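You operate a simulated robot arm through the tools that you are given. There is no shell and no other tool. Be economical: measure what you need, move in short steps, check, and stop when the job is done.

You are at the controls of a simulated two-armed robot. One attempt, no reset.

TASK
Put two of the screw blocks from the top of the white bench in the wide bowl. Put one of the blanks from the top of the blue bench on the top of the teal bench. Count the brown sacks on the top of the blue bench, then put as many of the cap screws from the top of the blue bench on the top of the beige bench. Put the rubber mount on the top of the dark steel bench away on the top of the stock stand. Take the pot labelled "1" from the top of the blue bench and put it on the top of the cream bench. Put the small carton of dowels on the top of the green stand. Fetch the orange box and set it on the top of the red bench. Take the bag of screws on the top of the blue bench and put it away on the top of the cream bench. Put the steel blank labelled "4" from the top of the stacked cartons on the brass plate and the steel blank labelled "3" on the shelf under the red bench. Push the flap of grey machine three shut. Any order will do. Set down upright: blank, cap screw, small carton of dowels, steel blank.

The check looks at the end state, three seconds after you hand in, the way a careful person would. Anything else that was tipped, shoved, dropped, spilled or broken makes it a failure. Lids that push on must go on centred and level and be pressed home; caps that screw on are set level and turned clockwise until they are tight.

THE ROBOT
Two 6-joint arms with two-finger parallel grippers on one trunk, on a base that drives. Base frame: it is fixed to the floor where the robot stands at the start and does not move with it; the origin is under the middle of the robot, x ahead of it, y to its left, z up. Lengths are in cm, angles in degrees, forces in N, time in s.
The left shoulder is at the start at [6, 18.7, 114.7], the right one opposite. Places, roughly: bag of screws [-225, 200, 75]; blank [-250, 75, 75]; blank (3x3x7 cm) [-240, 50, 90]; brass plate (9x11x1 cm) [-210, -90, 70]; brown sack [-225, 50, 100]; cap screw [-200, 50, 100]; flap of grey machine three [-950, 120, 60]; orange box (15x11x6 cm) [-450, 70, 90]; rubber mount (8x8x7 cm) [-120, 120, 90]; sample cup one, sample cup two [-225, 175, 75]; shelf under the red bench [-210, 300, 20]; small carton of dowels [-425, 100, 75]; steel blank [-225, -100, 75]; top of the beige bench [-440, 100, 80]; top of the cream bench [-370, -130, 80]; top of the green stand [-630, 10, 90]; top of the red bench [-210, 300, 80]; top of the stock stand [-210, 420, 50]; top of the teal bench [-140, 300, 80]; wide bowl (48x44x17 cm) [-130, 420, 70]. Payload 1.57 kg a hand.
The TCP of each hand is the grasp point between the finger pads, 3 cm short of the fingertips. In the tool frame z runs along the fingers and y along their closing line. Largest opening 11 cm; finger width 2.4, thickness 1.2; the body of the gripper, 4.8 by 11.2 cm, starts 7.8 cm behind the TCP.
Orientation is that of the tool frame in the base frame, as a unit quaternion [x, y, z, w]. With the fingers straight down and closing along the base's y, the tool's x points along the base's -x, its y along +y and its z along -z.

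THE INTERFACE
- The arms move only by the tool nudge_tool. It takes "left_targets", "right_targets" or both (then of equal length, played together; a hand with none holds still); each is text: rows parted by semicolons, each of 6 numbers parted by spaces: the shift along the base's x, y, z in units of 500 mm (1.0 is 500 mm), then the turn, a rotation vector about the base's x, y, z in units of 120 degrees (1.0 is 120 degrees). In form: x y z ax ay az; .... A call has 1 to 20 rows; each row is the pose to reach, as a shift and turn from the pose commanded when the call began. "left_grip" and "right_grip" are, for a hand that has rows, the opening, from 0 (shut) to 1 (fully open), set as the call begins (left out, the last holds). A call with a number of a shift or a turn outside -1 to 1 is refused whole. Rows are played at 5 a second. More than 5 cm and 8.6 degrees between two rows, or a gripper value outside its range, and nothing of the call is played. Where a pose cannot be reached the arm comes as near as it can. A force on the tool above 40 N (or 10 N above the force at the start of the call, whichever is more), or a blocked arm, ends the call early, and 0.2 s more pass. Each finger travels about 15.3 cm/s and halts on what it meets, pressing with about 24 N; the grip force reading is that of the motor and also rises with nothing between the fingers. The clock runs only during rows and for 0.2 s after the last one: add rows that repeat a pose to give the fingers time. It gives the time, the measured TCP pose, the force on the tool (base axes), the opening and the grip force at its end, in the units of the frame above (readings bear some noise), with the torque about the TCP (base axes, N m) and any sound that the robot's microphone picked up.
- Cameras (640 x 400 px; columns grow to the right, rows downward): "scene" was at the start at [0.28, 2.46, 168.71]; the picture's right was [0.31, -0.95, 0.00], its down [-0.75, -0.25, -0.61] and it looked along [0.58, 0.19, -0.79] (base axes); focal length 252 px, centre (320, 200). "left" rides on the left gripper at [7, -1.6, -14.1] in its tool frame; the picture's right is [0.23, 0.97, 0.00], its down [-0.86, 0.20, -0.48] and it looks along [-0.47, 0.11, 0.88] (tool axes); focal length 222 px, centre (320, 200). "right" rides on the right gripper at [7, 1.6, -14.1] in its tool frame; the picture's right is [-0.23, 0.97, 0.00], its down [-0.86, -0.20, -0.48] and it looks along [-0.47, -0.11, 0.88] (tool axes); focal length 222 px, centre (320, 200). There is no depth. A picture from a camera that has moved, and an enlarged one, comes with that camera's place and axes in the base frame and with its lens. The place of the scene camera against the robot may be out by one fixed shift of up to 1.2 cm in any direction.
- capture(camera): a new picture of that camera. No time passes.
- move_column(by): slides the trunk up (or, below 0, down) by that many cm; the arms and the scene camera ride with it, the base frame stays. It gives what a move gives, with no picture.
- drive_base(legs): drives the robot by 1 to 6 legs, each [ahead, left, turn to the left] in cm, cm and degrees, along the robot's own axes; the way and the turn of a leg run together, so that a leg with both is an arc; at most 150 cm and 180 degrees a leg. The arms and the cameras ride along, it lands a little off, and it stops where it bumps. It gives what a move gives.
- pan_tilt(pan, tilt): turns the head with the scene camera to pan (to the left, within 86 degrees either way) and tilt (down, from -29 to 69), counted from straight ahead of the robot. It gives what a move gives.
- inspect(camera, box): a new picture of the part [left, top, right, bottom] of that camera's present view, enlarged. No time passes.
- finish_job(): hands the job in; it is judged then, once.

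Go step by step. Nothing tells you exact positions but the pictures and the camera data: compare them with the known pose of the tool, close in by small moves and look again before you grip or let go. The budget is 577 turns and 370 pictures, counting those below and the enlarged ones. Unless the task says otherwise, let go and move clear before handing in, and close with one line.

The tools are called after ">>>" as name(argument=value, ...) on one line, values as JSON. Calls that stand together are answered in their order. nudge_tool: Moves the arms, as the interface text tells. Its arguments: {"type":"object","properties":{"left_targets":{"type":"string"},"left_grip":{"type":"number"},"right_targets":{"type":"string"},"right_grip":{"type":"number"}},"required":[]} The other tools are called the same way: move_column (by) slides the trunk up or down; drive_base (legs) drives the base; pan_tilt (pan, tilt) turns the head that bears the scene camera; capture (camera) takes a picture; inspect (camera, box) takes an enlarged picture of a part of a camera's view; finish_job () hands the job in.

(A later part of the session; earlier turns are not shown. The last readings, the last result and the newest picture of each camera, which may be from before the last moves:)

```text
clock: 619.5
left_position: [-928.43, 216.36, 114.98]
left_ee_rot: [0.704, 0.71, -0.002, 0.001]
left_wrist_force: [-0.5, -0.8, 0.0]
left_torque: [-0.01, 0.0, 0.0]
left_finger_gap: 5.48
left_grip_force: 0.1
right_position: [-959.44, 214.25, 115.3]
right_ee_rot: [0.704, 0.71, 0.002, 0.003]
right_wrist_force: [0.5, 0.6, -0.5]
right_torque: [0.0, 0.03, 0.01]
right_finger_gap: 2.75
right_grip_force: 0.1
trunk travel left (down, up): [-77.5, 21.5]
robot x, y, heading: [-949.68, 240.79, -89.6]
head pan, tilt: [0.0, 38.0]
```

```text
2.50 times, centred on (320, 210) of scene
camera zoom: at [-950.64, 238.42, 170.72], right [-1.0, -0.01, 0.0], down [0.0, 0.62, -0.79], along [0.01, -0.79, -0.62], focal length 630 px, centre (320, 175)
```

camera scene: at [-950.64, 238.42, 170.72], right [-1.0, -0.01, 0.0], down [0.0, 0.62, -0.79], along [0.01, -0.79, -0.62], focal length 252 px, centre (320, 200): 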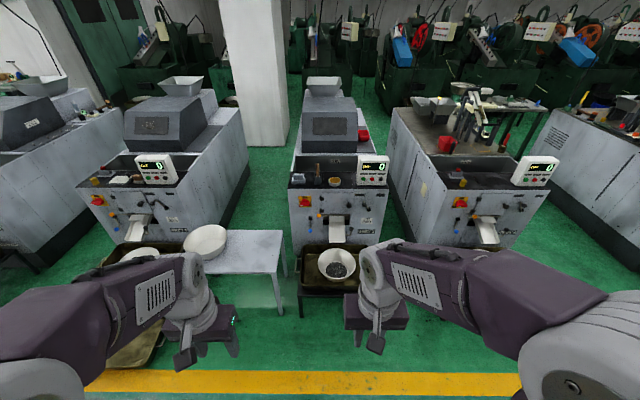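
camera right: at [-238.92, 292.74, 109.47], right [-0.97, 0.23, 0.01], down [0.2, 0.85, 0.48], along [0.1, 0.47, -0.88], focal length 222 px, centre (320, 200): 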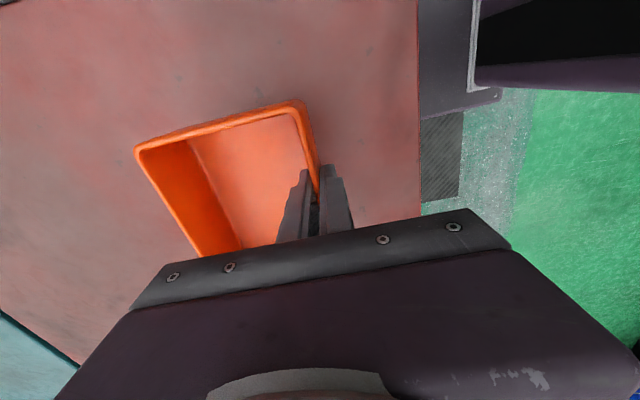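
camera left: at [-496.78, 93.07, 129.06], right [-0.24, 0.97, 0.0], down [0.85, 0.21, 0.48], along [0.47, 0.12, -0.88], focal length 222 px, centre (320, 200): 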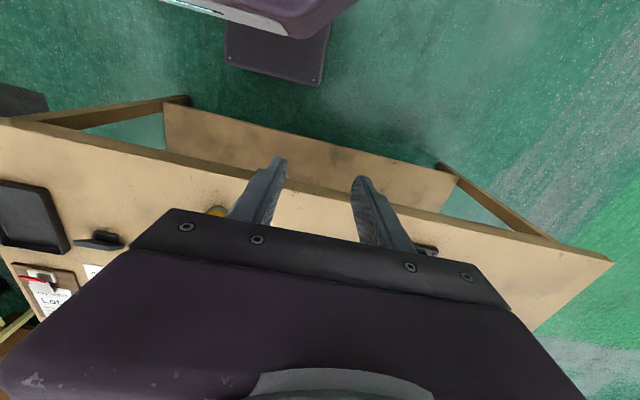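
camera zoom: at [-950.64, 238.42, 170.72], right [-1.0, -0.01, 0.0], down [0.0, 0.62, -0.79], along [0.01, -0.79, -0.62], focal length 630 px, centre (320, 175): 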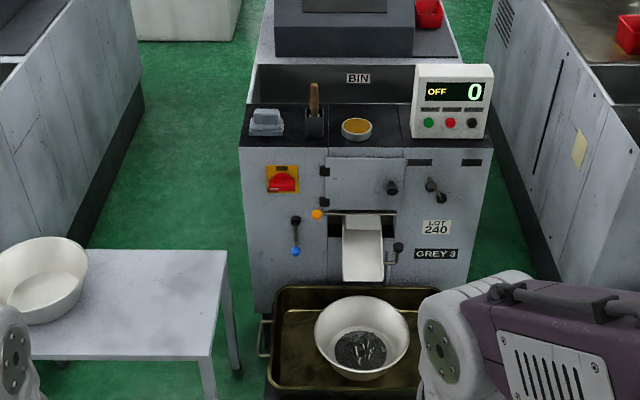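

The flap (panel with hinges left, knob right) looks slightly ajar. I'll close the right gripper, turn it to point forward, and lower the trunk.

>>> nudge_tool(right_targets="0 -0.024 0 -0.0625 0 0; 0 -0.048 0 -0.125 0 0; 0 -0.072 0 -0.1875 0 0; 0 -0.096 0 -0.25 0 0; 0 -0.12 0 -0.3125 0 0; 0 -0.144 0 -0.375 0 0; 0 -0.168 0 -0.4375 0 0; 0 -0.192 0 -0.5 0 0; 0 -0.216 0 -0.5625 0 0; 0 -0.24 0 -0.625 0 0; 0 -0.264 0 -0.6875 0 0; 0 -0.28 0 -0.75 0 0; 0 -0.28 0 -0.75 0 0", right_grip=0)

>>> capture(camera="right")

>>> capture(camera="scene")

```text
clock: 622.4
left_position: [-928.69, 216.38, 115.1]
left_ee_rot: [0.705, 0.709, -0.002, 0.003]
left_wrist_force: [-0.2, 0.4, -0.4]
left_torque: [-0.02, -0.01, -0.01]
left_finger_gap: 5.49
left_grip_force: 0.0
right_position: [-952.45, 195.47, 125.25]
right_ee_rot: [0.496, 0.505, -0.501, 0.499]
right_wrist_force: [-0.4, 1.1, 0.4]
right_torque: [0.02, -0.02, 0.01]
right_finger_gap: 0.01
right_grip_force: 21.2
right hand out of reach, approached as far as the arm can: row 3, 4, 5, 6, 7, 8, 9, 10, 11, 12, 13
trunk travel left (down, up): [-77.5, 21.5]
robot x, y, heading: [-950.2, 241.14, -89.4]
head pan, tilt: [0.0, 38.0]
```

```text
194 pictures are left
camera right: at [-950.9, 209.61, 118.25], right [0.98, 0.01, 0.22], down [-0.19, 0.48, 0.86], along [-0.1, -0.88, 0.47], focal length 222 px, centre (320, 200)
```

right: 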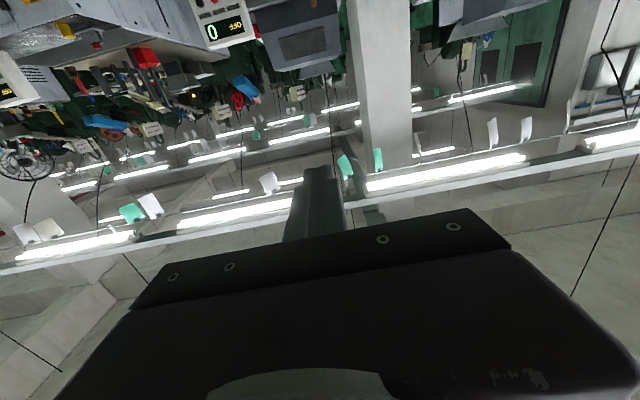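

```text
193 pictures are left
camera scene: at [-950.73, 238.55, 170.73], right [-1.0, -0.01, 0.0], down [0.0, 0.61, -0.79], along [0.01, -0.79, -0.61], focal length 252 px, centre (320, 200)
```

scene: 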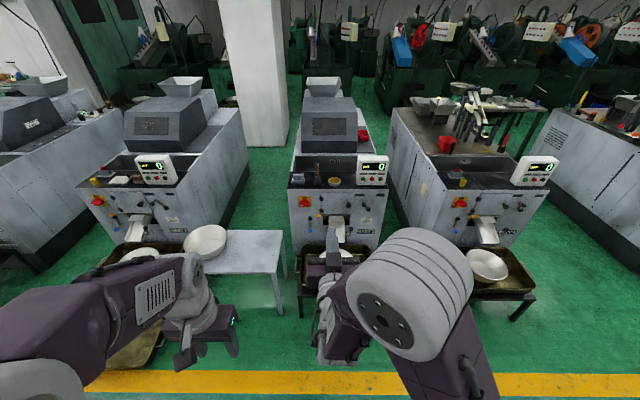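

>>> move_column(by=-40)

>>> inspect(camera="scene", box=[260, 80, 420, 200])

```text
clock: 626.2
left_position: [-928.49, 216.39, 74.96]
left_ee_rot: [0.705, 0.71, -0.002, 0.002]
left_wrist_force: [0.3, 0.1, 0.8]
left_torque: [-0.02, -0.03, -0.02]
left_finger_gap: 5.52
left_grip_force: 0.0
right_position: [-952.41, 195.45, 85.1]
right_ee_rot: [0.496, 0.506, -0.501, 0.498]
right_wrist_force: [-0.2, -0.3, 0.5]
right_torque: [-0.01, 0.0, 0.0]
right_finger_gap: 0.02
right_grip_force: 20.8
trunk travel left (down, up): [-37.5, 61.5]
robot x, y, heading: [-949.34, 241.06, -89.4]
head pan, tilt: [0.0, 38.0]
```

```text
3.33 times, centred on (340, 140) of scene
camera zoom: at [-950.65, 238.42, 130.73], right [-1.0, -0.01, 0.0], down [0.0, 0.62, -0.79], along [0.01, -0.79, -0.62], focal length 840 px, centre (253, 400)
```

zoom: 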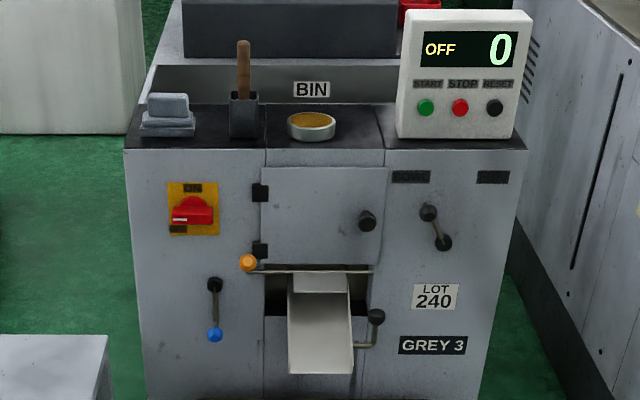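

The flap spans x≈-950 (hinge) to -970, z≈61–79, face near y≈116, knob at (-967, 116, 71). I'll drive forward 50 cm and line the closed fingertips up below the knob.

>>> drive_base(legs=[[48, 0, 0]])

>>> nudge_tool(right_targets="-0.05 0 -0.06 0 0 0; -0.1 0 -0.12 0 0 0; -0.15 0 -0.18 0 0 0; -0.2 0 -0.24 0 0 0; -0.25 0 -0.3 0 0 0; -0.27 0 -0.38 0 0 0; -0.27 0 -0.4 0 0 0; -0.27 0 -0.4 0 0 0")

>>> capture(camera="scene")

>>> capture(camera="right")

```text
clock: 629.1
left_position: [-928.7, 167.56, 74.98]
left_ee_rot: [0.708, 0.706, -0.001, 0.002]
left_wrist_force: [0.4, 0.1, -0.1]
left_torque: [0.05, 0.0, 0.0]
left_finger_gap: 5.52
left_grip_force: 0.0
right_position: [-952.73, 146.62, 85.11]
right_ee_rot: [0.498, 0.504, -0.502, 0.496]
right_wrist_force: [0.5, -0.2, 0.0]
right_torque: [0.0, 0.01, 0.02]
right_finger_gap: 0.01
right_grip_force: 21.2
trunk travel left (down, up): [-37.5, 61.5]
robot x, y, heading: [-949.53, 192.47, -90.1]
head pan, tilt: [0.0, 38.0]
```

```text
clock: 630.9
left_position: [-928.51, 167.52, 74.88]
left_ee_rot: [0.707, 0.707, -0.002, 0.003]
left_wrist_force: [0.3, 0.4, 0.7]
left_torque: [-0.04, 0.01, 0.02]
left_finger_gap: 5.5
left_grip_force: 0.0
right_position: [-955.05, 144.71, 85.54]
right_ee_rot: [0.498, 0.505, -0.503, 0.494]
right_wrist_force: [0.0, -0.2, 0.9]
right_torque: [-0.01, -0.02, 0.03]
right_finger_gap: 0.0
right_grip_force: 21.5
right hand out of reach, approached as far as the arm can: row 1, 2, 3, 4, 5, 6, 7, 8
trunk travel left (down, up): [-37.5, 61.5]
robot x, y, heading: [-949.77, 192.38, -90.3]
head pan, tilt: [0.0, 38.0]
```

```text
191 pictures are left
camera scene: at [-950.54, 189.79, 130.72], right [-1.0, 0.0, 0.0], down [0.0, 0.62, -0.79], along [0.0, -0.79, -0.62], focal length 252 px, centre (320, 200)
```

scene: 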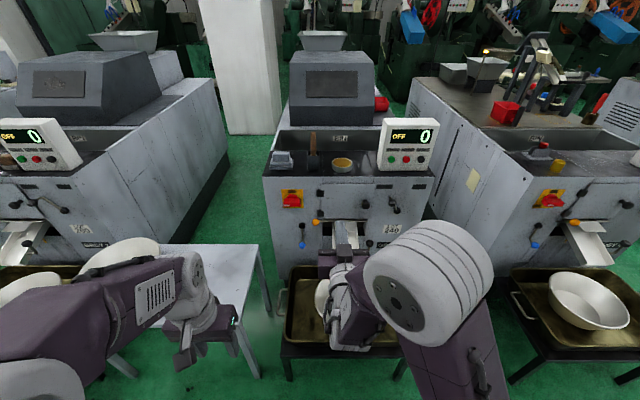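

```text
190 pictures are left
camera right: at [-953.31, 158.88, 78.6], right [0.98, -0.01, 0.21], down [-0.18, 0.47, 0.86], along [-0.1, -0.88, 0.46], focal length 222 px, centre (320, 200)
```

right: 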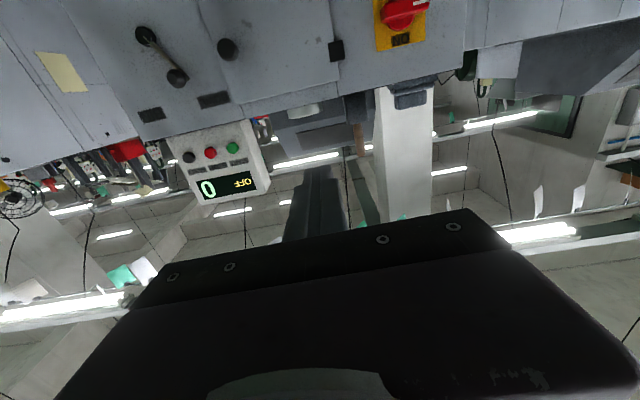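

The hand was at its inner limit; I'll extend it forward while moving to (-962, 131, 71).

>>> nudge_tool(right_targets="-0.01 -0.08 0 0 0 0; -0.03 -0.15 0 0 0 0; -0.06 -0.2 -0.03 0 0 0; -0.09 -0.24 -0.08 0 0 0; -0.12 -0.26 -0.13 0 0 0; -0.14 -0.27 -0.19 0 0 0; -0.14 -0.27 -0.25 0 0 0; -0.14 -0.27 -0.29 0 0 0; -0.14 -0.27 -0.29 0 0 0")

>>> capture(camera="scene")

>>> capture(camera="right")

```text
clock: 632.9
left_position: [-928.6, 167.54, 75.03]
left_ee_rot: [0.708, 0.707, -0.002, 0.002]
left_wrist_force: [-0.4, 0.1, 0.4]
left_torque: [-0.02, 0.01, 0.01]
left_finger_gap: 5.5
left_grip_force: 0.0
right_position: [-959.98, 128.14, 72.89]
right_ee_rot: [-0.489, -0.515, 0.518, -0.476]
right_wrist_force: [-0.4, -0.7, 0.3]
right_torque: [-0.02, 0.03, 0.02]
right_finger_gap: 0.01
right_grip_force: 21.6
right hand out of reach, approached as far as the arm can: row 4, 5, 6, 7, 8, 9
trunk travel left (down, up): [-37.5, 61.5]
robot x, y, heading: [-949.44, 192.16, -90.2]
head pan, tilt: [0.0, 38.0]
```

```text
189 pictures are left
camera scene: at [-950.55, 189.8, 130.72], right [-1.0, 0.0, 0.0], down [0.0, 0.62, -0.79], along [0.0, -0.79, -0.62], focal length 252 px, centre (320, 200)
```

scene: 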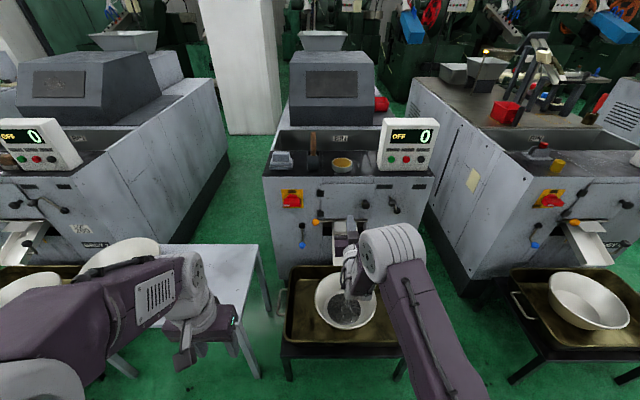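

```text
188 pictures are left
camera right: at [-958.45, 142.44, 65.98], right [0.99, -0.02, 0.16], down [-0.13, 0.47, 0.87], along [-0.09, -0.88, 0.46], focal length 222 px, centre (320, 200)
```

right: 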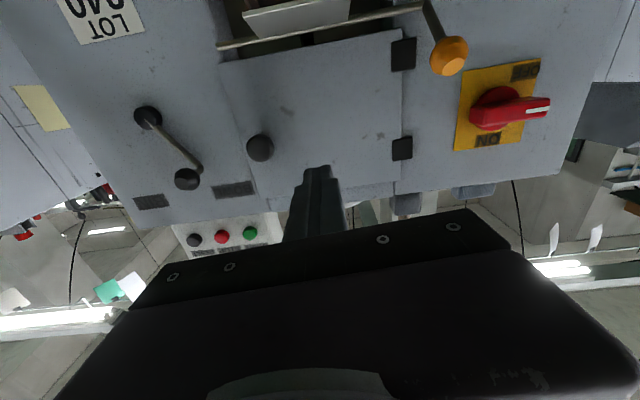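

I see the flap with its knob from below. I'll shift toward the free edge and push forward in small steps.

>>> nudge_tool(right_targets="-0.02 0 -0.01 0 0 0; -0.05 -0.01 -0.02 0 0 0; -0.05 -0.03 -0.02 0 0 0; -0.05 -0.05 -0.02 0 0 0; -0.05 -0.05 -0.02 0 0 0")

>>> capture(camera="right")

>>> inspect(camera="scene", box=[260, 150, 440, 270])

```text
clock: 634.1
left_position: [-928.55, 167.46, 75.01]
left_ee_rot: [0.707, 0.707, -0.002, 0.002]
left_wrist_force: [0.6, 0.6, -0.4]
left_torque: [-0.01, -0.01, -0.02]
left_finger_gap: 5.51
left_grip_force: 0.0
right_position: [-960.55, 126.27, 71.91]
right_ee_rot: [-0.494, -0.511, 0.522, -0.471]
right_wrist_force: [-0.7, 0.7, 0.4]
right_torque: [0.01, -0.02, -0.01]
right_finger_gap: 0.0
right_grip_force: 21.7
right hand out of reach, approached as far as the arm can: row 1, 2, 3, 4, 5
trunk travel left (down, up): [-37.5, 61.5]
robot x, y, heading: [-950.19, 192.54, -90.3]
head pan, tilt: [0.0, 38.0]
```

```text
187 pictures are left
camera right: at [-958.84, 140.46, 65.01], right [0.99, -0.03, 0.16], down [-0.13, 0.47, 0.87], along [-0.1, -0.88, 0.46], focal length 222 px, centre (320, 200)
```

right: 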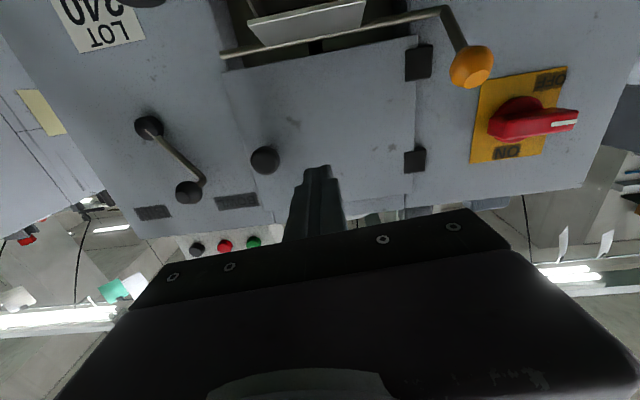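

```text
3.33 times, centred on (350, 210) of scene
camera zoom: at [-950.54, 189.79, 130.72], right [-1.0, 0.0, 0.0], down [0.0, 0.62, -0.79], along [0.0, -0.79, -0.62], focal length 840 px, centre (220, 167)
```

zoom: 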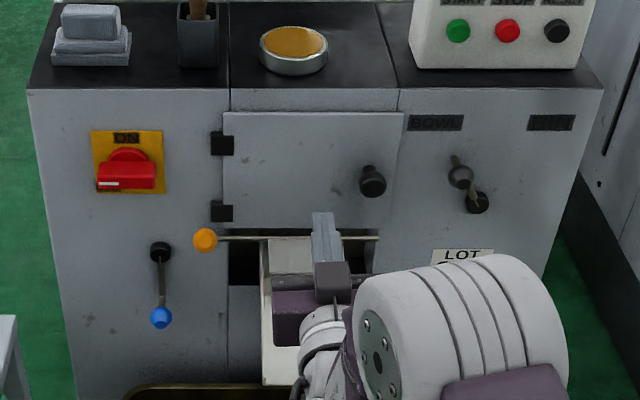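

The arm resists moving further sideways, so I'll shift the base 3 cm right and 3 cm forward, then look.

>>> drive_base(legs=[[0, -3.5, 0], [2.5, 0, 0]])

>>> capture(camera="right")

>>> inspect(camera="scene", box=[260, 150, 440, 270])

```text
clock: 635.3
left_position: [-932.26, 164.88, 74.94]
left_ee_rot: [0.708, 0.706, -0.001, 0.002]
left_wrist_force: [-0.7, -0.8, -0.4]
left_torque: [0.04, -0.02, 0.0]
left_finger_gap: 5.48
left_grip_force: 0.1
right_position: [-964.09, 123.72, 71.81]
right_ee_rot: [-0.494, -0.512, 0.521, -0.471]
right_wrist_force: [0.0, -0.8, 0.4]
right_torque: [-0.06, 0.0, 0.01]
right_finger_gap: 0.0
right_grip_force: 21.2
trunk travel left (down, up): [-37.5, 61.5]
robot x, y, heading: [-953.23, 189.52, -90.0]
head pan, tilt: [0.0, 38.0]
```

```text
185 pictures are left
camera right: at [-962.42, 137.85, 64.93], right [0.99, -0.03, 0.16], down [-0.13, 0.47, 0.87], along [-0.11, -0.88, 0.46], focal length 222 px, centre (320, 200)
```

right: 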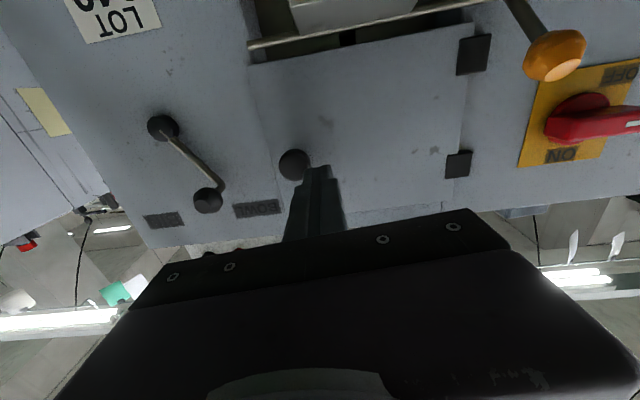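

```text
3.33 times, centred on (350, 210) of scene
camera zoom: at [-954.11, 187.07, 130.72], right [-1.0, 0.0, 0.0], down [0.0, 0.62, -0.79], along [0.0, -0.79, -0.62], focal length 840 px, centre (220, 167)
```

zoom: 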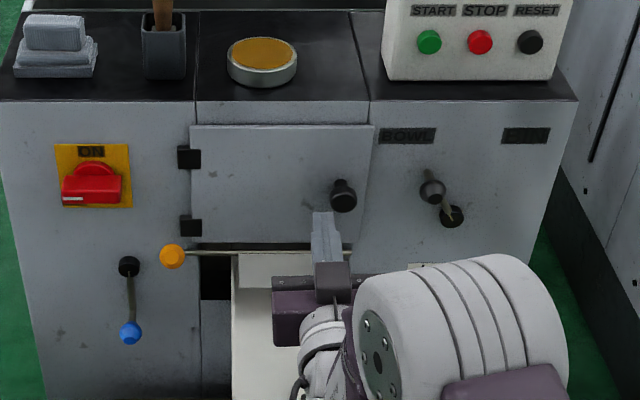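

>>> nudge_tool(right_targets="0 -0.02 0 0 0 0; 0 -0.04 0 0 0 0; 0 -0.06 0 0 0 0; 0 -0.06 0 0 0 0")

>>> capture(camera="right")

```text
clock: 636.3
left_position: [-932.17, 164.96, 75.08]
left_ee_rot: [0.708, 0.706, -0.002, 0.001]
left_wrist_force: [0.4, -0.1, -0.6]
left_torque: [0.01, 0.01, 0.0]
left_finger_gap: 5.49
left_grip_force: 0.0
right_position: [-964.14, 120.74, 71.96]
right_ee_rot: [-0.494, -0.511, 0.522, -0.471]
right_wrist_force: [-0.2, 0.0, -0.4]
right_torque: [-0.01, 0.02, 0.01]
right_finger_gap: 0.0
right_grip_force: 21.0
trunk travel left (down, up): [-37.5, 61.5]
robot x, y, heading: [-953.7, 189.76, -90.2]
head pan, tilt: [0.0, 38.0]
```

```text
183 pictures are left
camera right: at [-962.33, 134.88, 65.1], right [0.99, -0.04, 0.16], down [-0.12, 0.47, 0.87], along [-0.11, -0.88, 0.46], focal length 222 px, centre (320, 200)
```

right: 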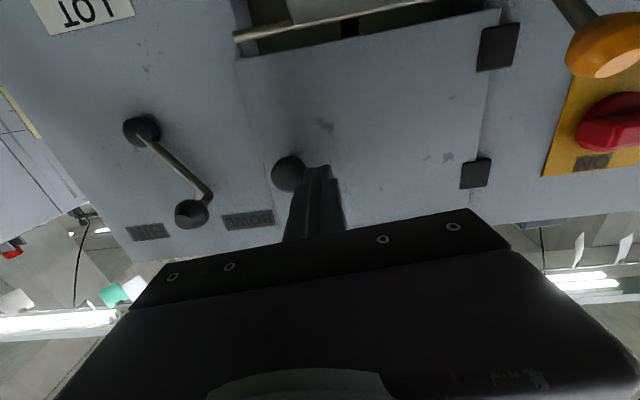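

>>> nudge_tool(right_targets="0 -0.02 0 0 0 0; 0 -0.04 0 0 0 0; 0 -0.06 0 0 0 0; 0 -0.06 0 0 0 0")

>>> capture(camera="right")

```text
clock: 637.3
left_position: [-932.11, 164.93, 75.07]
left_ee_rot: [0.707, 0.707, -0.002, 0.002]
left_wrist_force: [-0.2, 0.5, 0.6]
left_torque: [-0.02, -0.01, 0.01]
left_finger_gap: 5.48
left_grip_force: 0.0
right_position: [-964.09, 117.8, 71.88]
right_ee_rot: [-0.495, -0.51, 0.523, -0.47]
right_wrist_force: [-0.3, 10.4, -0.7]
right_torque: [-0.07, 0.0, 0.1]
right_finger_gap: 0.02
right_grip_force: 21.2
trunk travel left (down, up): [-37.5, 61.5]
robot x, y, heading: [-953.27, 189.9, -90.4]
head pan, tilt: [0.0, 38.0]
```

```text
182 pictures are left
camera right: at [-962.27, 132.05, 65.05], right [0.99, -0.04, 0.16], down [-0.12, 0.47, 0.87], along [-0.11, -0.88, 0.46], focal length 222 px, centre (320, 200)
```

right: 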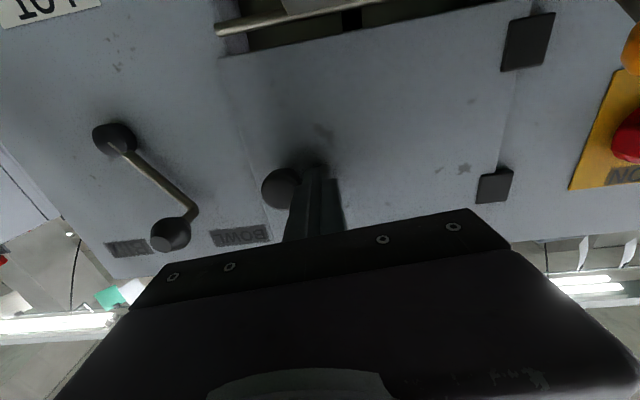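

Contact (10 N). Keep pushing in small steps.

>>> nudge_tool(right_targets="0 -0.01 0 0 0 0; 0 -0.02 0 0 0 0; 0 -0.02 0 0 0 0")

>>> inspect(camera="scene", box=[260, 150, 440, 270])

```text
clock: 637.8
left_position: [-932.22, 165.35, 75.25]
left_ee_rot: [0.709, 0.706, -0.004, 0.004]
left_wrist_force: [-0.7, 0.2, -1.3]
left_torque: [0.02, -0.02, -0.02]
left_finger_gap: 5.52
left_grip_force: 0.1
right_position: [-963.99, 117.92, 71.97]
right_ee_rot: [-0.495, -0.512, 0.523, -0.468]
right_wrist_force: [-1.1, 27.4, 6.0]
right_torque: [-0.5, -0.06, 0.14]
right_finger_gap: 0.0
right_grip_force: 20.9
trunk travel left (down, up): [-37.5, 61.5]
robot x, y, heading: [-953.5, 189.45, -90.3]
head pan, tilt: [0.0, 38.0]
stopped in row 2 (right hand): the force on the tool passed its limit (the readings are from after the stop); the commanded pose is now the measured one
```

```text
3.33 times, centred on (350, 210) of scene
camera zoom: at [-954.07, 187.87, 130.75], right [-1.0, 0.0, 0.0], down [0.0, 0.61, -0.79], along [0.0, -0.79, -0.61], focal length 840 px, centre (220, 167)
```

zoom: 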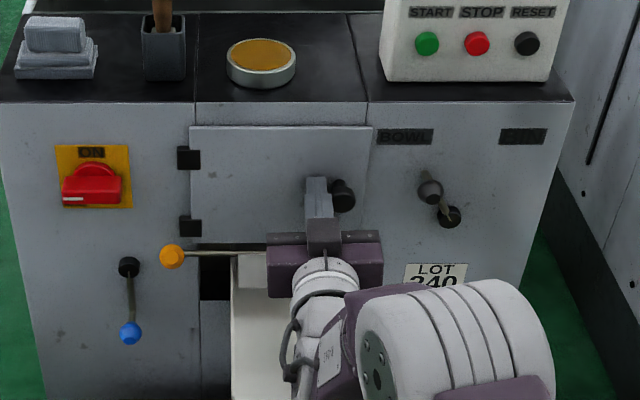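

The panel door doesn't budge — it seems already shut. The "flap" may be the plate hinged on the rod with the orange ball above the chute. I'll pull back and look closely.

>>> nudge_tool(right_targets="0 0.06 0 0 0 0; 0 0.14 0.02 0 0 0; 0 0.22 0.04 0 0 0; 0 0.28 0.06 0 0 0; 0 0.34 0.1 0 0 0")

>>> inspect(camera="scene", box=[260, 150, 440, 270])

>>> inspect(camera="right", box=[160, 0, 480, 200])

```text
clock: 639.0
left_position: [-932.12, 165.02, 75.03]
left_ee_rot: [0.709, 0.706, -0.003, 0.002]
left_wrist_force: [0.0, 0.8, -0.1]
left_torque: [-0.02, 0.0, 0.03]
left_finger_gap: 5.5
left_grip_force: 0.1
right_position: [-963.26, 133.12, 77.92]
right_ee_rot: [-0.494, -0.518, 0.524, -0.462]
right_wrist_force: [0.3, 0.9, 0.5]
right_torque: [-0.01, 0.02, 0.0]
right_finger_gap: 0.0
right_grip_force: 21.0
right hand out of reach, approached as far as the arm can: row 4, 5
trunk travel left (down, up): [-37.5, 61.5]
robot x, y, heading: [-953.2, 189.9, -90.4]
head pan, tilt: [0.0, 38.0]
```

```text
3.33 times, centred on (350, 210) of scene
camera zoom: at [-954.08, 187.41, 130.72], right [-1.0, 0.0, 0.0], down [0.0, 0.62, -0.79], along [0.0, -0.79, -0.62], focal length 840 px, centre (220, 167)
```

zoom: 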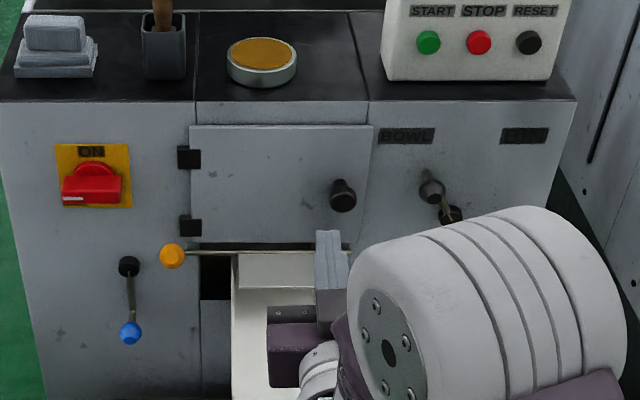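

```text
2.00 times, centred on (320, 100) of right
camera zoom: at [-961.46, 147.38, 71.14], right [0.99, -0.05, 0.14], down [-0.1, 0.46, 0.88], along [-0.11, -0.89, 0.45], focal length 444 px, centre (320, 400)
```

zoom: 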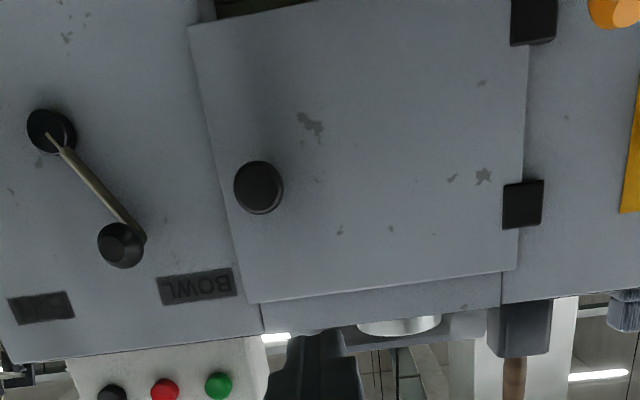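

>>> capture(camera="left")

```text
178 pictures are left
camera left: at [-933.81, 172.04, 89.04], right [0.97, 0.22, 0.0], down [0.2, -0.85, 0.48], along [0.11, -0.47, -0.88], focal length 222 px, centre (320, 200)
```

left: 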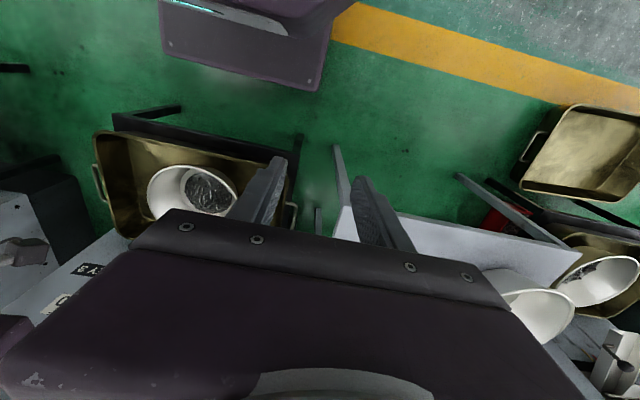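

I need a better look at the outlet below the door. I'll back up, shift right, lower the camera and zoom in.

>>> drive_base(legs=[[-35, 0, 0], [0, -45, 0]])

>>> move_column(by=-25)

>>> pan_tilt(pan=22, tilt=25)

>>> capture(camera="scene")

```text
clock: 643.5
left_position: [-976.42, 199.82, 74.98]
left_ee_rot: [0.704, 0.711, -0.001, 0.003]
left_wrist_force: [-0.6, 0.2, -0.6]
left_torque: [-0.03, -0.01, 0.02]
left_finger_gap: 5.5
left_grip_force: 0.1
right_position: [-1007.17, 167.36, 77.88]
right_ee_rot: [-0.491, -0.521, 0.522, -0.464]
right_wrist_force: [-1.1, -0.5, 0.6]
right_torque: [0.03, 0.01, 0.03]
right_finger_gap: 0.0
right_grip_force: 21.3
trunk travel left (down, up): [-37.5, 61.5]
robot x, y, heading: [-997.74, 224.05, -89.5]
head pan, tilt: [0.0, 38.0]
```

```text
clock: 646.1
left_position: [-976.57, 199.78, 50.23]
left_ee_rot: [0.704, 0.71, -0.001, 0.002]
left_wrist_force: [-0.4, -0.2, 1.1]
left_torque: [0.0, -0.01, 0.0]
left_finger_gap: 5.49
left_grip_force: 0.0
right_position: [-1007.07, 167.47, 52.73]
right_ee_rot: [-0.492, -0.52, 0.522, -0.463]
right_wrist_force: [0.6, -0.4, -0.4]
right_torque: [0.0, 0.01, 0.02]
right_finger_gap: 0.01
right_grip_force: 21.4
trunk travel left (down, up): [-12.5, 86.5]
robot x, y, heading: [-997.64, 224.53, -89.4]
head pan, tilt: [0.0, 38.0]
```

```text
clock: 647.0
left_position: [-976.43, 199.78, 50.07]
left_ee_rot: [0.704, 0.71, -0.002, 0.002]
left_wrist_force: [0.0, 0.9, -0.3]
left_torque: [0.0, -0.01, 0.01]
left_finger_gap: 5.5
left_grip_force: 0.1
right_position: [-1007.13, 167.44, 52.77]
right_ee_rot: [-0.492, -0.52, 0.522, -0.464]
right_wrist_force: [0.1, -0.4, 0.6]
right_torque: [0.01, -0.04, -0.03]
right_finger_gap: 0.0
right_grip_force: 21.3
trunk travel left (down, up): [-12.5, 86.5]
robot x, y, heading: [-998.05, 224.41, -89.6]
head pan, tilt: [22.0, 25.0]
```

```text
177 pictures are left
camera scene: at [-995.2, 221.98, 107.75], right [-0.92, -0.38, 0.0], down [-0.16, 0.39, -0.91], along [0.35, -0.84, -0.42], focal length 252 px, centre (320, 200)
```

scene: 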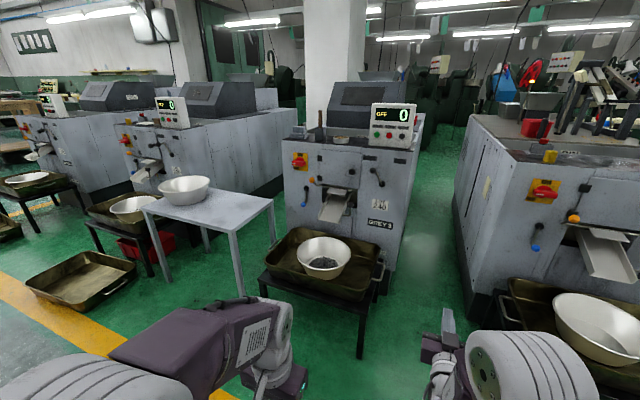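

>>> inspect(camera="scene", box=[275, 135, 415, 235])

>>> inspect(camera="scene", box=[500, 150, 640, 290])

>>> inspect(camera="scene", box=[80, 90, 220, 230])

```text
4.00 times, centred on (345, 185) of scene
camera zoom: at [-995.2, 221.98, 107.75], right [-0.92, -0.38, 0.0], down [-0.16, 0.39, -0.91], along [0.35, -0.84, -0.42], focal length 1008 px, centre (220, 260)
```

zoom: 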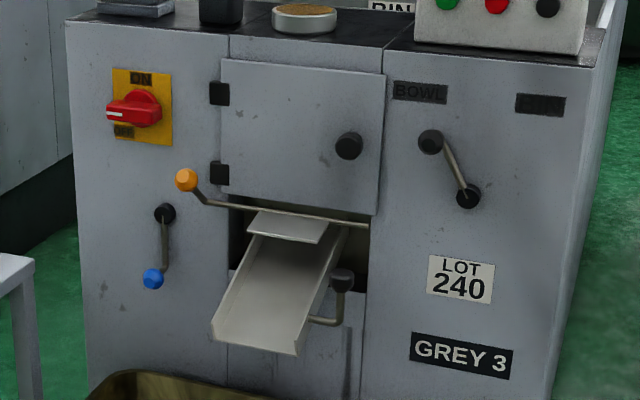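

```text
2.86 times, centred on (570, 220) of scene
camera zoom: at [-995.2, 221.98, 107.75], right [-0.92, -0.38, 0.0], down [-0.16, 0.39, -0.91], along [0.35, -0.84, -0.42], focal length 720 px, centre (-394, 143)
```

zoom: 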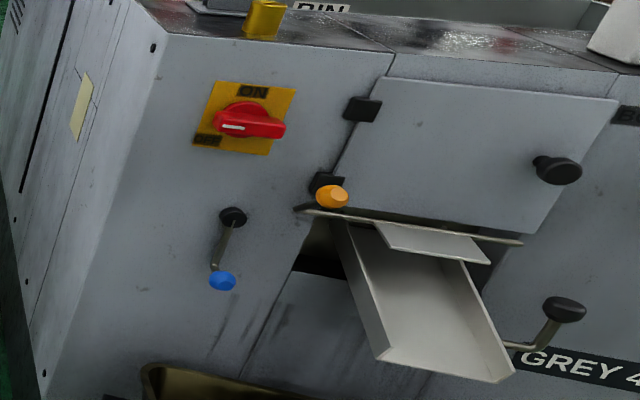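

```text
2.86 times, centred on (150, 160) of scene
camera zoom: at [-995.2, 221.98, 107.75], right [-0.92, -0.38, 0.0], down [-0.16, 0.39, -0.91], along [0.35, -0.84, -0.42], focal length 720 px, centre (806, 314)
```

zoom: 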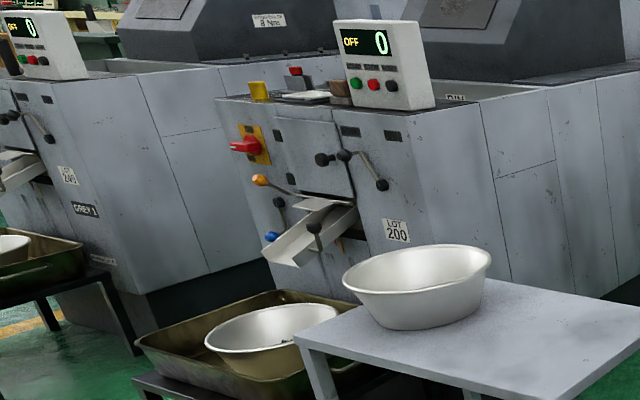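

The door is flush and shut; the hinged plate on the rod with the orange ball, hanging over the chute, must be the flap. I'll return in front, tilt the right tool to 45°, and push that plate down and in.

>>> move_column(by=25)

>>> drive_base(legs=[[0, 46, -0.4], [26, 0, 0]])

>>> nudge_tool(right_targets="0 0 0 0.0625 0 0; 0 0 0 0.125 0 0; 0 0 0 0.1875 0 0; 0 0 0 0.25 0 0; 0 0 0 0.3125 0 0; 0 0 0 0.375 0 0; 0 0 0 0.375 0 0")

>>> pan_tilt(pan=0, tilt=38)

>>> capture(camera="scene")

>>> capture(camera="right")

```text
clock: 649.5
left_position: [-976.52, 199.73, 74.97]
left_ee_rot: [0.704, 0.71, -0.002, 0.002]
left_wrist_force: [-0.2, 0.0, 0.5]
left_torque: [-0.01, 0.01, 0.03]
left_finger_gap: 5.52
left_grip_force: 0.0
right_position: [-1007.13, 167.48, 77.8]
right_ee_rot: [-0.492, -0.52, 0.522, -0.464]
right_wrist_force: [-0.4, 0.0, 0.4]
right_torque: [0.03, 0.0, -0.01]
right_finger_gap: 0.01
right_grip_force: 21.7
trunk travel left (down, up): [-37.5, 61.5]
robot x, y, heading: [-998.17, 224.28, -89.4]
head pan, tilt: [22.0, 25.0]
```

```text
clock: 653.8
left_position: [-930.09, 174.48, 75.02]
left_ee_rot: [0.705, 0.71, -0.001, 0.002]
left_wrist_force: [-0.2, 0.9, 0.6]
left_torque: [0.04, 0.04, -0.02]
left_finger_gap: 5.5
left_grip_force: 0.0
right_position: [-960.76, 142.34, 77.72]
right_ee_rot: [-0.493, -0.519, 0.523, -0.463]
right_wrist_force: [0.9, -0.7, -0.3]
right_torque: [0.01, -0.02, 0.0]
right_finger_gap: 0.02
right_grip_force: 21.3
trunk travel left (down, up): [-37.5, 61.5]
robot x, y, heading: [-951.12, 199.53, -89.7]
head pan, tilt: [22.0, 25.0]
```

```text
clock: 655.4
left_position: [-930.1, 174.55, 75.07]
left_ee_rot: [0.705, 0.709, -0.002, 0.002]
left_wrist_force: [0.0, -0.5, 0.5]
left_torque: [0.0, -0.03, 0.02]
left_finger_gap: 5.46
left_grip_force: 0.1
right_position: [-961.15, 142.4, 77.96]
right_ee_rot: [0.631, 0.675, -0.295, 0.242]
right_wrist_force: [-0.2, -1.1, -0.6]
right_torque: [-0.04, -0.03, -0.05]
right_finger_gap: 0.02
right_grip_force: 21.4
right hand out of reach, approached as far as the arm can: row 6, 7
trunk travel left (down, up): [-37.5, 61.5]
robot x, y, heading: [-951.5, 199.49, -89.4]
head pan, tilt: [22.0, 25.0]
```

```text
clock: 656.2
left_position: [-930.09, 174.64, 75.07]
left_ee_rot: [0.705, 0.709, -0.002, 0.002]
left_wrist_force: [0.3, 0.1, -1.2]
left_torque: [0.03, 0.0, -0.02]
left_finger_gap: 5.5
left_grip_force: 0.0
right_position: [-961.11, 142.29, 77.71]
right_ee_rot: [0.631, 0.675, -0.296, 0.243]
right_wrist_force: [0.7, -0.1, 1.3]
right_torque: [-0.02, -0.01, -0.01]
right_finger_gap: 0.0
right_grip_force: 21.8
trunk travel left (down, up): [-37.5, 61.5]
robot x, y, heading: [-951.18, 199.19, -89.9]
head pan, tilt: [0.0, 38.0]
```

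```text
173 pictures are left
camera scene: at [-952.19, 196.7, 130.73], right [-1.0, -0.01, 0.0], down [0.0, 0.62, -0.79], along [0.0, -0.79, -0.62], focal length 252 px, centre (320, 200)
```

scene: 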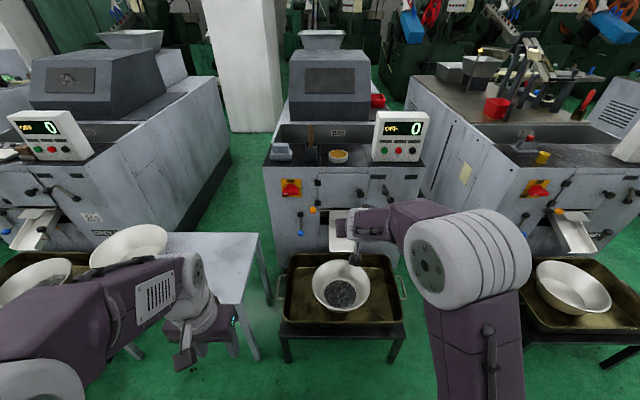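

```text
172 pictures are left
camera right: at [-959.42, 157.3, 82.77], right [0.99, -0.13, 0.07], down [-0.1, -0.28, 0.96], along [-0.11, -0.95, -0.29], focal length 222 px, centre (320, 200)
```

right: 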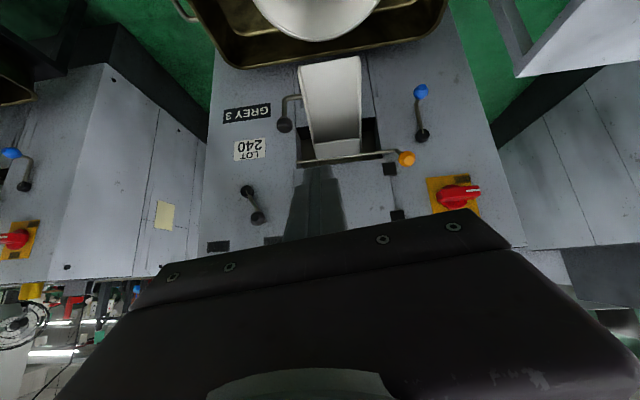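

>>> inspect(camera="right", box=[240, 60, 440, 200])

```text
2.86 times, centred on (340, 130) of right
camera zoom: at [-959.42, 157.3, 82.77], right [0.99, -0.13, 0.07], down [-0.1, -0.28, 0.96], along [-0.11, -0.95, -0.29], focal length 635 px, centre (263, 400)
```

zoom: 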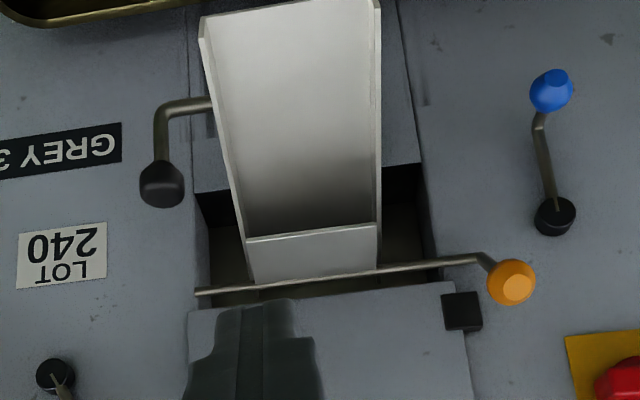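

>>> nudge_tool(right_targets="0.01 -0.07 -0.02 0 0 0; 0.02 -0.14 -0.04 0 0 0; 0.03 -0.21 -0.07 0 0 0; 0.03 -0.28 -0.11 0 0 0; 0.03 -0.34 -0.15 0 0 0; 0.03 -0.38 -0.19 0 0 0; 0.03 -0.38 -0.19 0 0 0")

>>> capture(camera="right")

>>> inspect(camera="scene", box=[260, 150, 440, 270])

```text
clock: 657.8
left_position: [-930.11, 174.51, 74.92]
left_ee_rot: [0.705, 0.709, -0.002, 0.002]
left_wrist_force: [0.5, 0.5, -0.9]
left_torque: [0.0, 0.03, -0.02]
left_finger_gap: 5.49
left_grip_force: 0.1
right_position: [-959.55, 123.72, 68.22]
right_ee_rot: [0.632, 0.68, -0.284, 0.238]
right_wrist_force: [0.3, 0.0, 0.7]
right_torque: [-0.01, 0.03, 0.02]
right_finger_gap: 0.03
right_grip_force: 21.4
trunk travel left (down, up): [-37.5, 61.5]
robot x, y, heading: [-950.96, 199.3, -89.5]
head pan, tilt: [0.0, 38.0]
```

```text
170 pictures are left
camera right: at [-958.04, 138.45, 73.53], right [0.99, -0.13, 0.07], down [-0.11, -0.3, 0.95], along [-0.1, -0.95, -0.31], focal length 222 px, centre (320, 200)
```

right: 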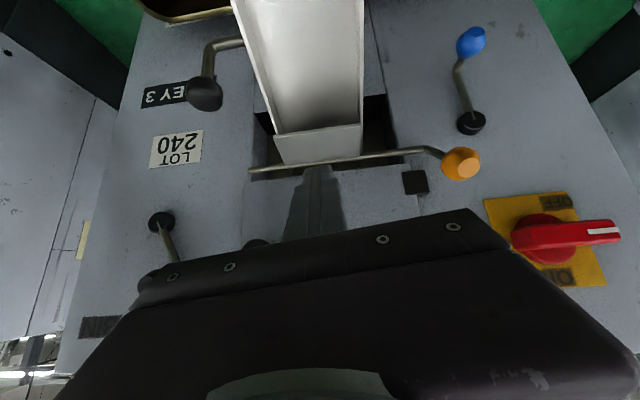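

```text
3.33 times, centred on (350, 210) of scene
camera zoom: at [-952.19, 196.74, 130.73], right [-1.0, 0.0, 0.0], down [0.0, 0.62, -0.79], along [0.0, -0.79, -0.62], focal length 840 px, centre (220, 167)
```

zoom: 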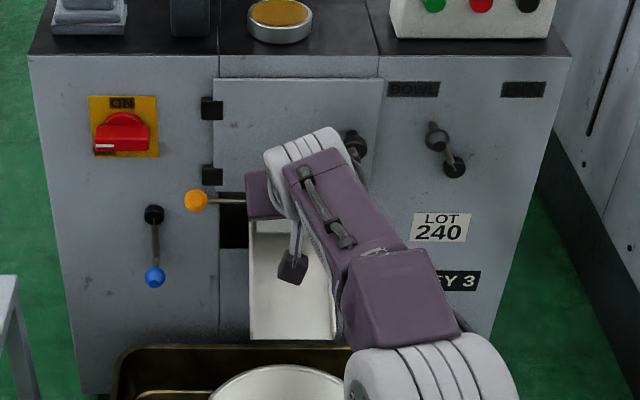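

>>> nudge_tool(right_targets="0 0 -0.02 0 0 0; 0 0 -0.04 0 0 0; 0 0 -0.06 0 0 0; 0 0 -0.06 0 0 0")

>>> inspect(camera="right", box=[220, 60, 420, 200])

```text
clock: 658.8
left_position: [-930.23, 174.55, 75.01]
left_ee_rot: [0.705, 0.709, -0.002, 0.001]
left_wrist_force: [0.4, -0.1, 0.2]
left_torque: [-0.04, 0.05, -0.01]
left_finger_gap: 5.5
left_grip_force: 0.1
right_position: [-959.74, 123.47, 65.11]
right_ee_rot: [0.632, 0.68, -0.284, 0.24]
right_wrist_force: [0.4, -0.1, 0.0]
right_torque: [-0.03, 0.01, -0.01]
right_finger_gap: 0.01
right_grip_force: 21.6
trunk travel left (down, up): [-37.5, 61.5]
robot x, y, heading: [-951.38, 199.09, -89.6]
head pan, tilt: [0.0, 38.0]
```

```text
2.86 times, centred on (320, 130) of right
camera zoom: at [-958.21, 138.37, 70.5], right [0.99, -0.13, 0.07], down [-0.11, -0.3, 0.95], along [-0.1, -0.95, -0.31], focal length 635 px, centre (320, 400)
```

zoom: 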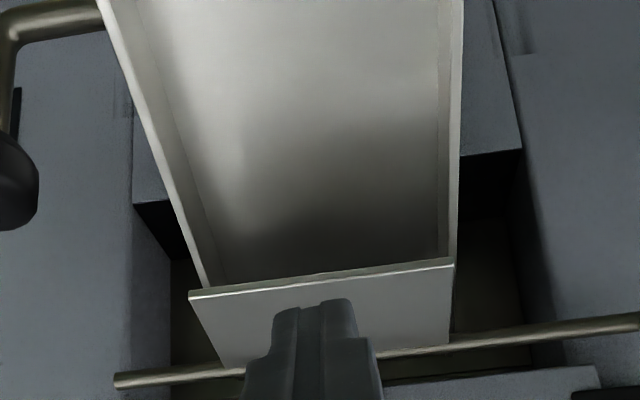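

>>> nudge_tool(right_targets="0 0 -0.01 0 0 0; 0 0 -0.02 0 0 0; 0 0 -0.03 0 0 0; 0 0 -0.03 0 0 0")

>>> inspect(camera="right", box=[220, 60, 420, 200])

```text
clock: 659.8
left_position: [-930.12, 174.66, 74.94]
left_ee_rot: [0.705, 0.709, -0.001, 0.002]
left_wrist_force: [0.2, -0.1, 0.1]
left_torque: [-0.02, -0.01, 0.03]
left_finger_gap: 5.48
left_grip_force: 0.1
right_position: [-959.78, 123.49, 63.8]
right_ee_rot: [0.632, 0.68, -0.284, 0.239]
right_wrist_force: [0.1, 1.0, 0.0]
right_torque: [0.02, -0.01, 0.0]
right_finger_gap: 0.0
right_grip_force: 21.1
trunk travel left (down, up): [-37.5, 61.5]
robot x, y, heading: [-951.43, 199.11, -89.5]
head pan, tilt: [0.0, 38.0]
```

```text
2.86 times, centred on (320, 130) of right
camera zoom: at [-958.11, 138.44, 69.05], right [0.99, -0.13, 0.07], down [-0.11, -0.3, 0.95], along [-0.1, -0.95, -0.31], focal length 635 px, centre (320, 400)
```

zoom: 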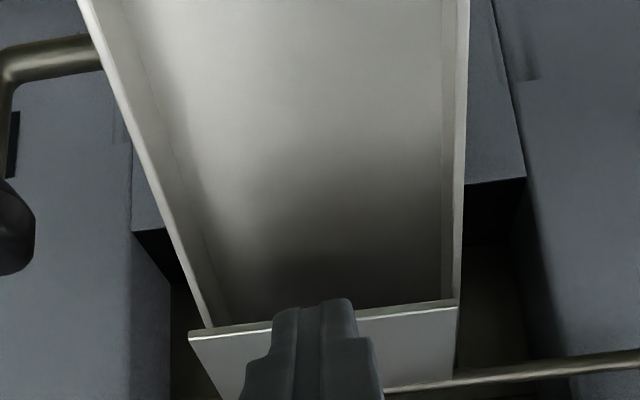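

>>> nudge_tool(right_targets="0 -0.02 0.01 0 0 0; 0 -0.03 0 0 0 0; 0 -0.03 -0.01 0 0 0; 0 -0.03 -0.02 0 0 0; 0 -0.03 -0.03 0 0 0; 0 -0.03 -0.03 0 0 0")

>>> inspect(camera="right", box=[220, 60, 420, 200])

```text
clock: 661.2
left_position: [-930.07, 174.55, 75.07]
left_ee_rot: [0.705, 0.709, -0.002, 0.002]
left_wrist_force: [-0.4, 0.6, -0.8]
left_torque: [0.03, 0.01, 0.03]
left_finger_gap: 5.51
left_grip_force: 0.1
right_position: [-959.77, 123.52, 63.7]
right_ee_rot: [0.632, 0.68, -0.284, 0.239]
right_wrist_force: [1.0, 0.5, 0.3]
right_torque: [0.0, 0.01, 0.03]
right_finger_gap: 0.03
right_grip_force: 21.2
right hand out of reach, approached as far as the arm can: row 1, 2, 3, 4, 5, 6
trunk travel left (down, up): [-37.5, 61.5]
robot x, y, heading: [-951.67, 199.14, -89.7]
head pan, tilt: [0.0, 38.0]
```

```text
2.86 times, centred on (320, 130) of right
camera zoom: at [-958.12, 138.43, 69.06], right [0.99, -0.13, 0.07], down [-0.11, -0.3, 0.95], along [-0.1, -0.95, -0.31], focal length 635 px, centre (320, 400)
```

zoom: 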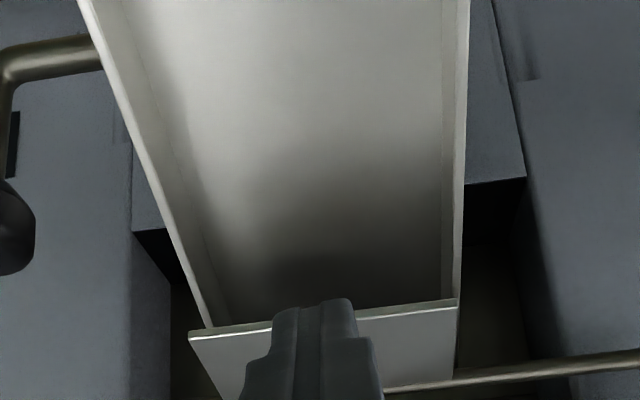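

>>> drive_base(legs=[[1.5, 0, 0]])

>>> move_column(by=-1)

>>> inspect(camera="right", box=[220, 60, 420, 200])

```text
clock: 662.0
left_position: [-930.03, 172.9, 74.93]
left_ee_rot: [0.705, 0.709, -0.002, 0.001]
left_wrist_force: [-0.2, 0.7, 0.2]
left_torque: [0.02, 0.03, 0.0]
left_finger_gap: 5.5
left_grip_force: 0.1
right_position: [-959.75, 121.96, 63.66]
right_ee_rot: [0.632, 0.68, -0.285, 0.239]
right_wrist_force: [-0.4, 0.3, -1.0]
right_torque: [0.0, -0.01, -0.03]
right_finger_gap: 0.0
right_grip_force: 21.1
trunk travel left (down, up): [-37.5, 61.5]
robot x, y, heading: [-951.98, 197.79, -89.8]
head pan, tilt: [0.0, 38.0]
```

```text
clock: 662.6
left_position: [-930.18, 173.0, 73.95]
left_ee_rot: [0.705, 0.709, -0.002, 0.002]
left_wrist_force: [0.4, -0.1, -0.4]
left_torque: [0.02, 0.0, 0.01]
left_finger_gap: 5.54
left_grip_force: 0.1
right_position: [-959.71, 122.15, 62.84]
right_ee_rot: [0.632, 0.68, -0.285, 0.239]
right_wrist_force: [0.3, -0.4, 0.2]
right_torque: [-0.02, 0.02, -0.01]
right_finger_gap: 0.0
right_grip_force: 21.3
trunk travel left (down, up): [-36.5, 62.5]
robot x, y, heading: [-951.55, 197.87, -89.7]
head pan, tilt: [0.0, 38.0]
```

```text
2.86 times, centred on (320, 130) of right
camera zoom: at [-958.11, 136.95, 68.08], right [0.99, -0.13, 0.07], down [-0.11, -0.3, 0.95], along [-0.1, -0.95, -0.31], focal length 635 px, centre (320, 400)
```

zoom: 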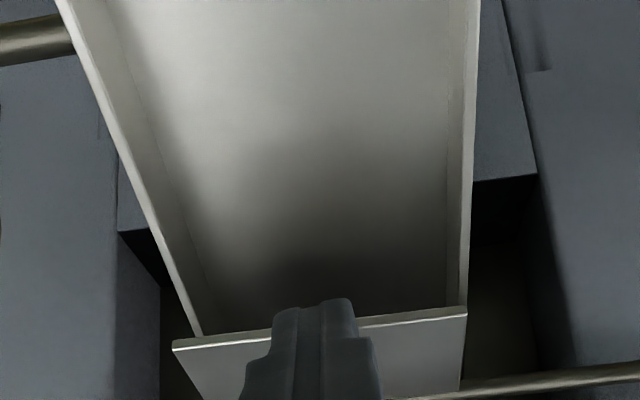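

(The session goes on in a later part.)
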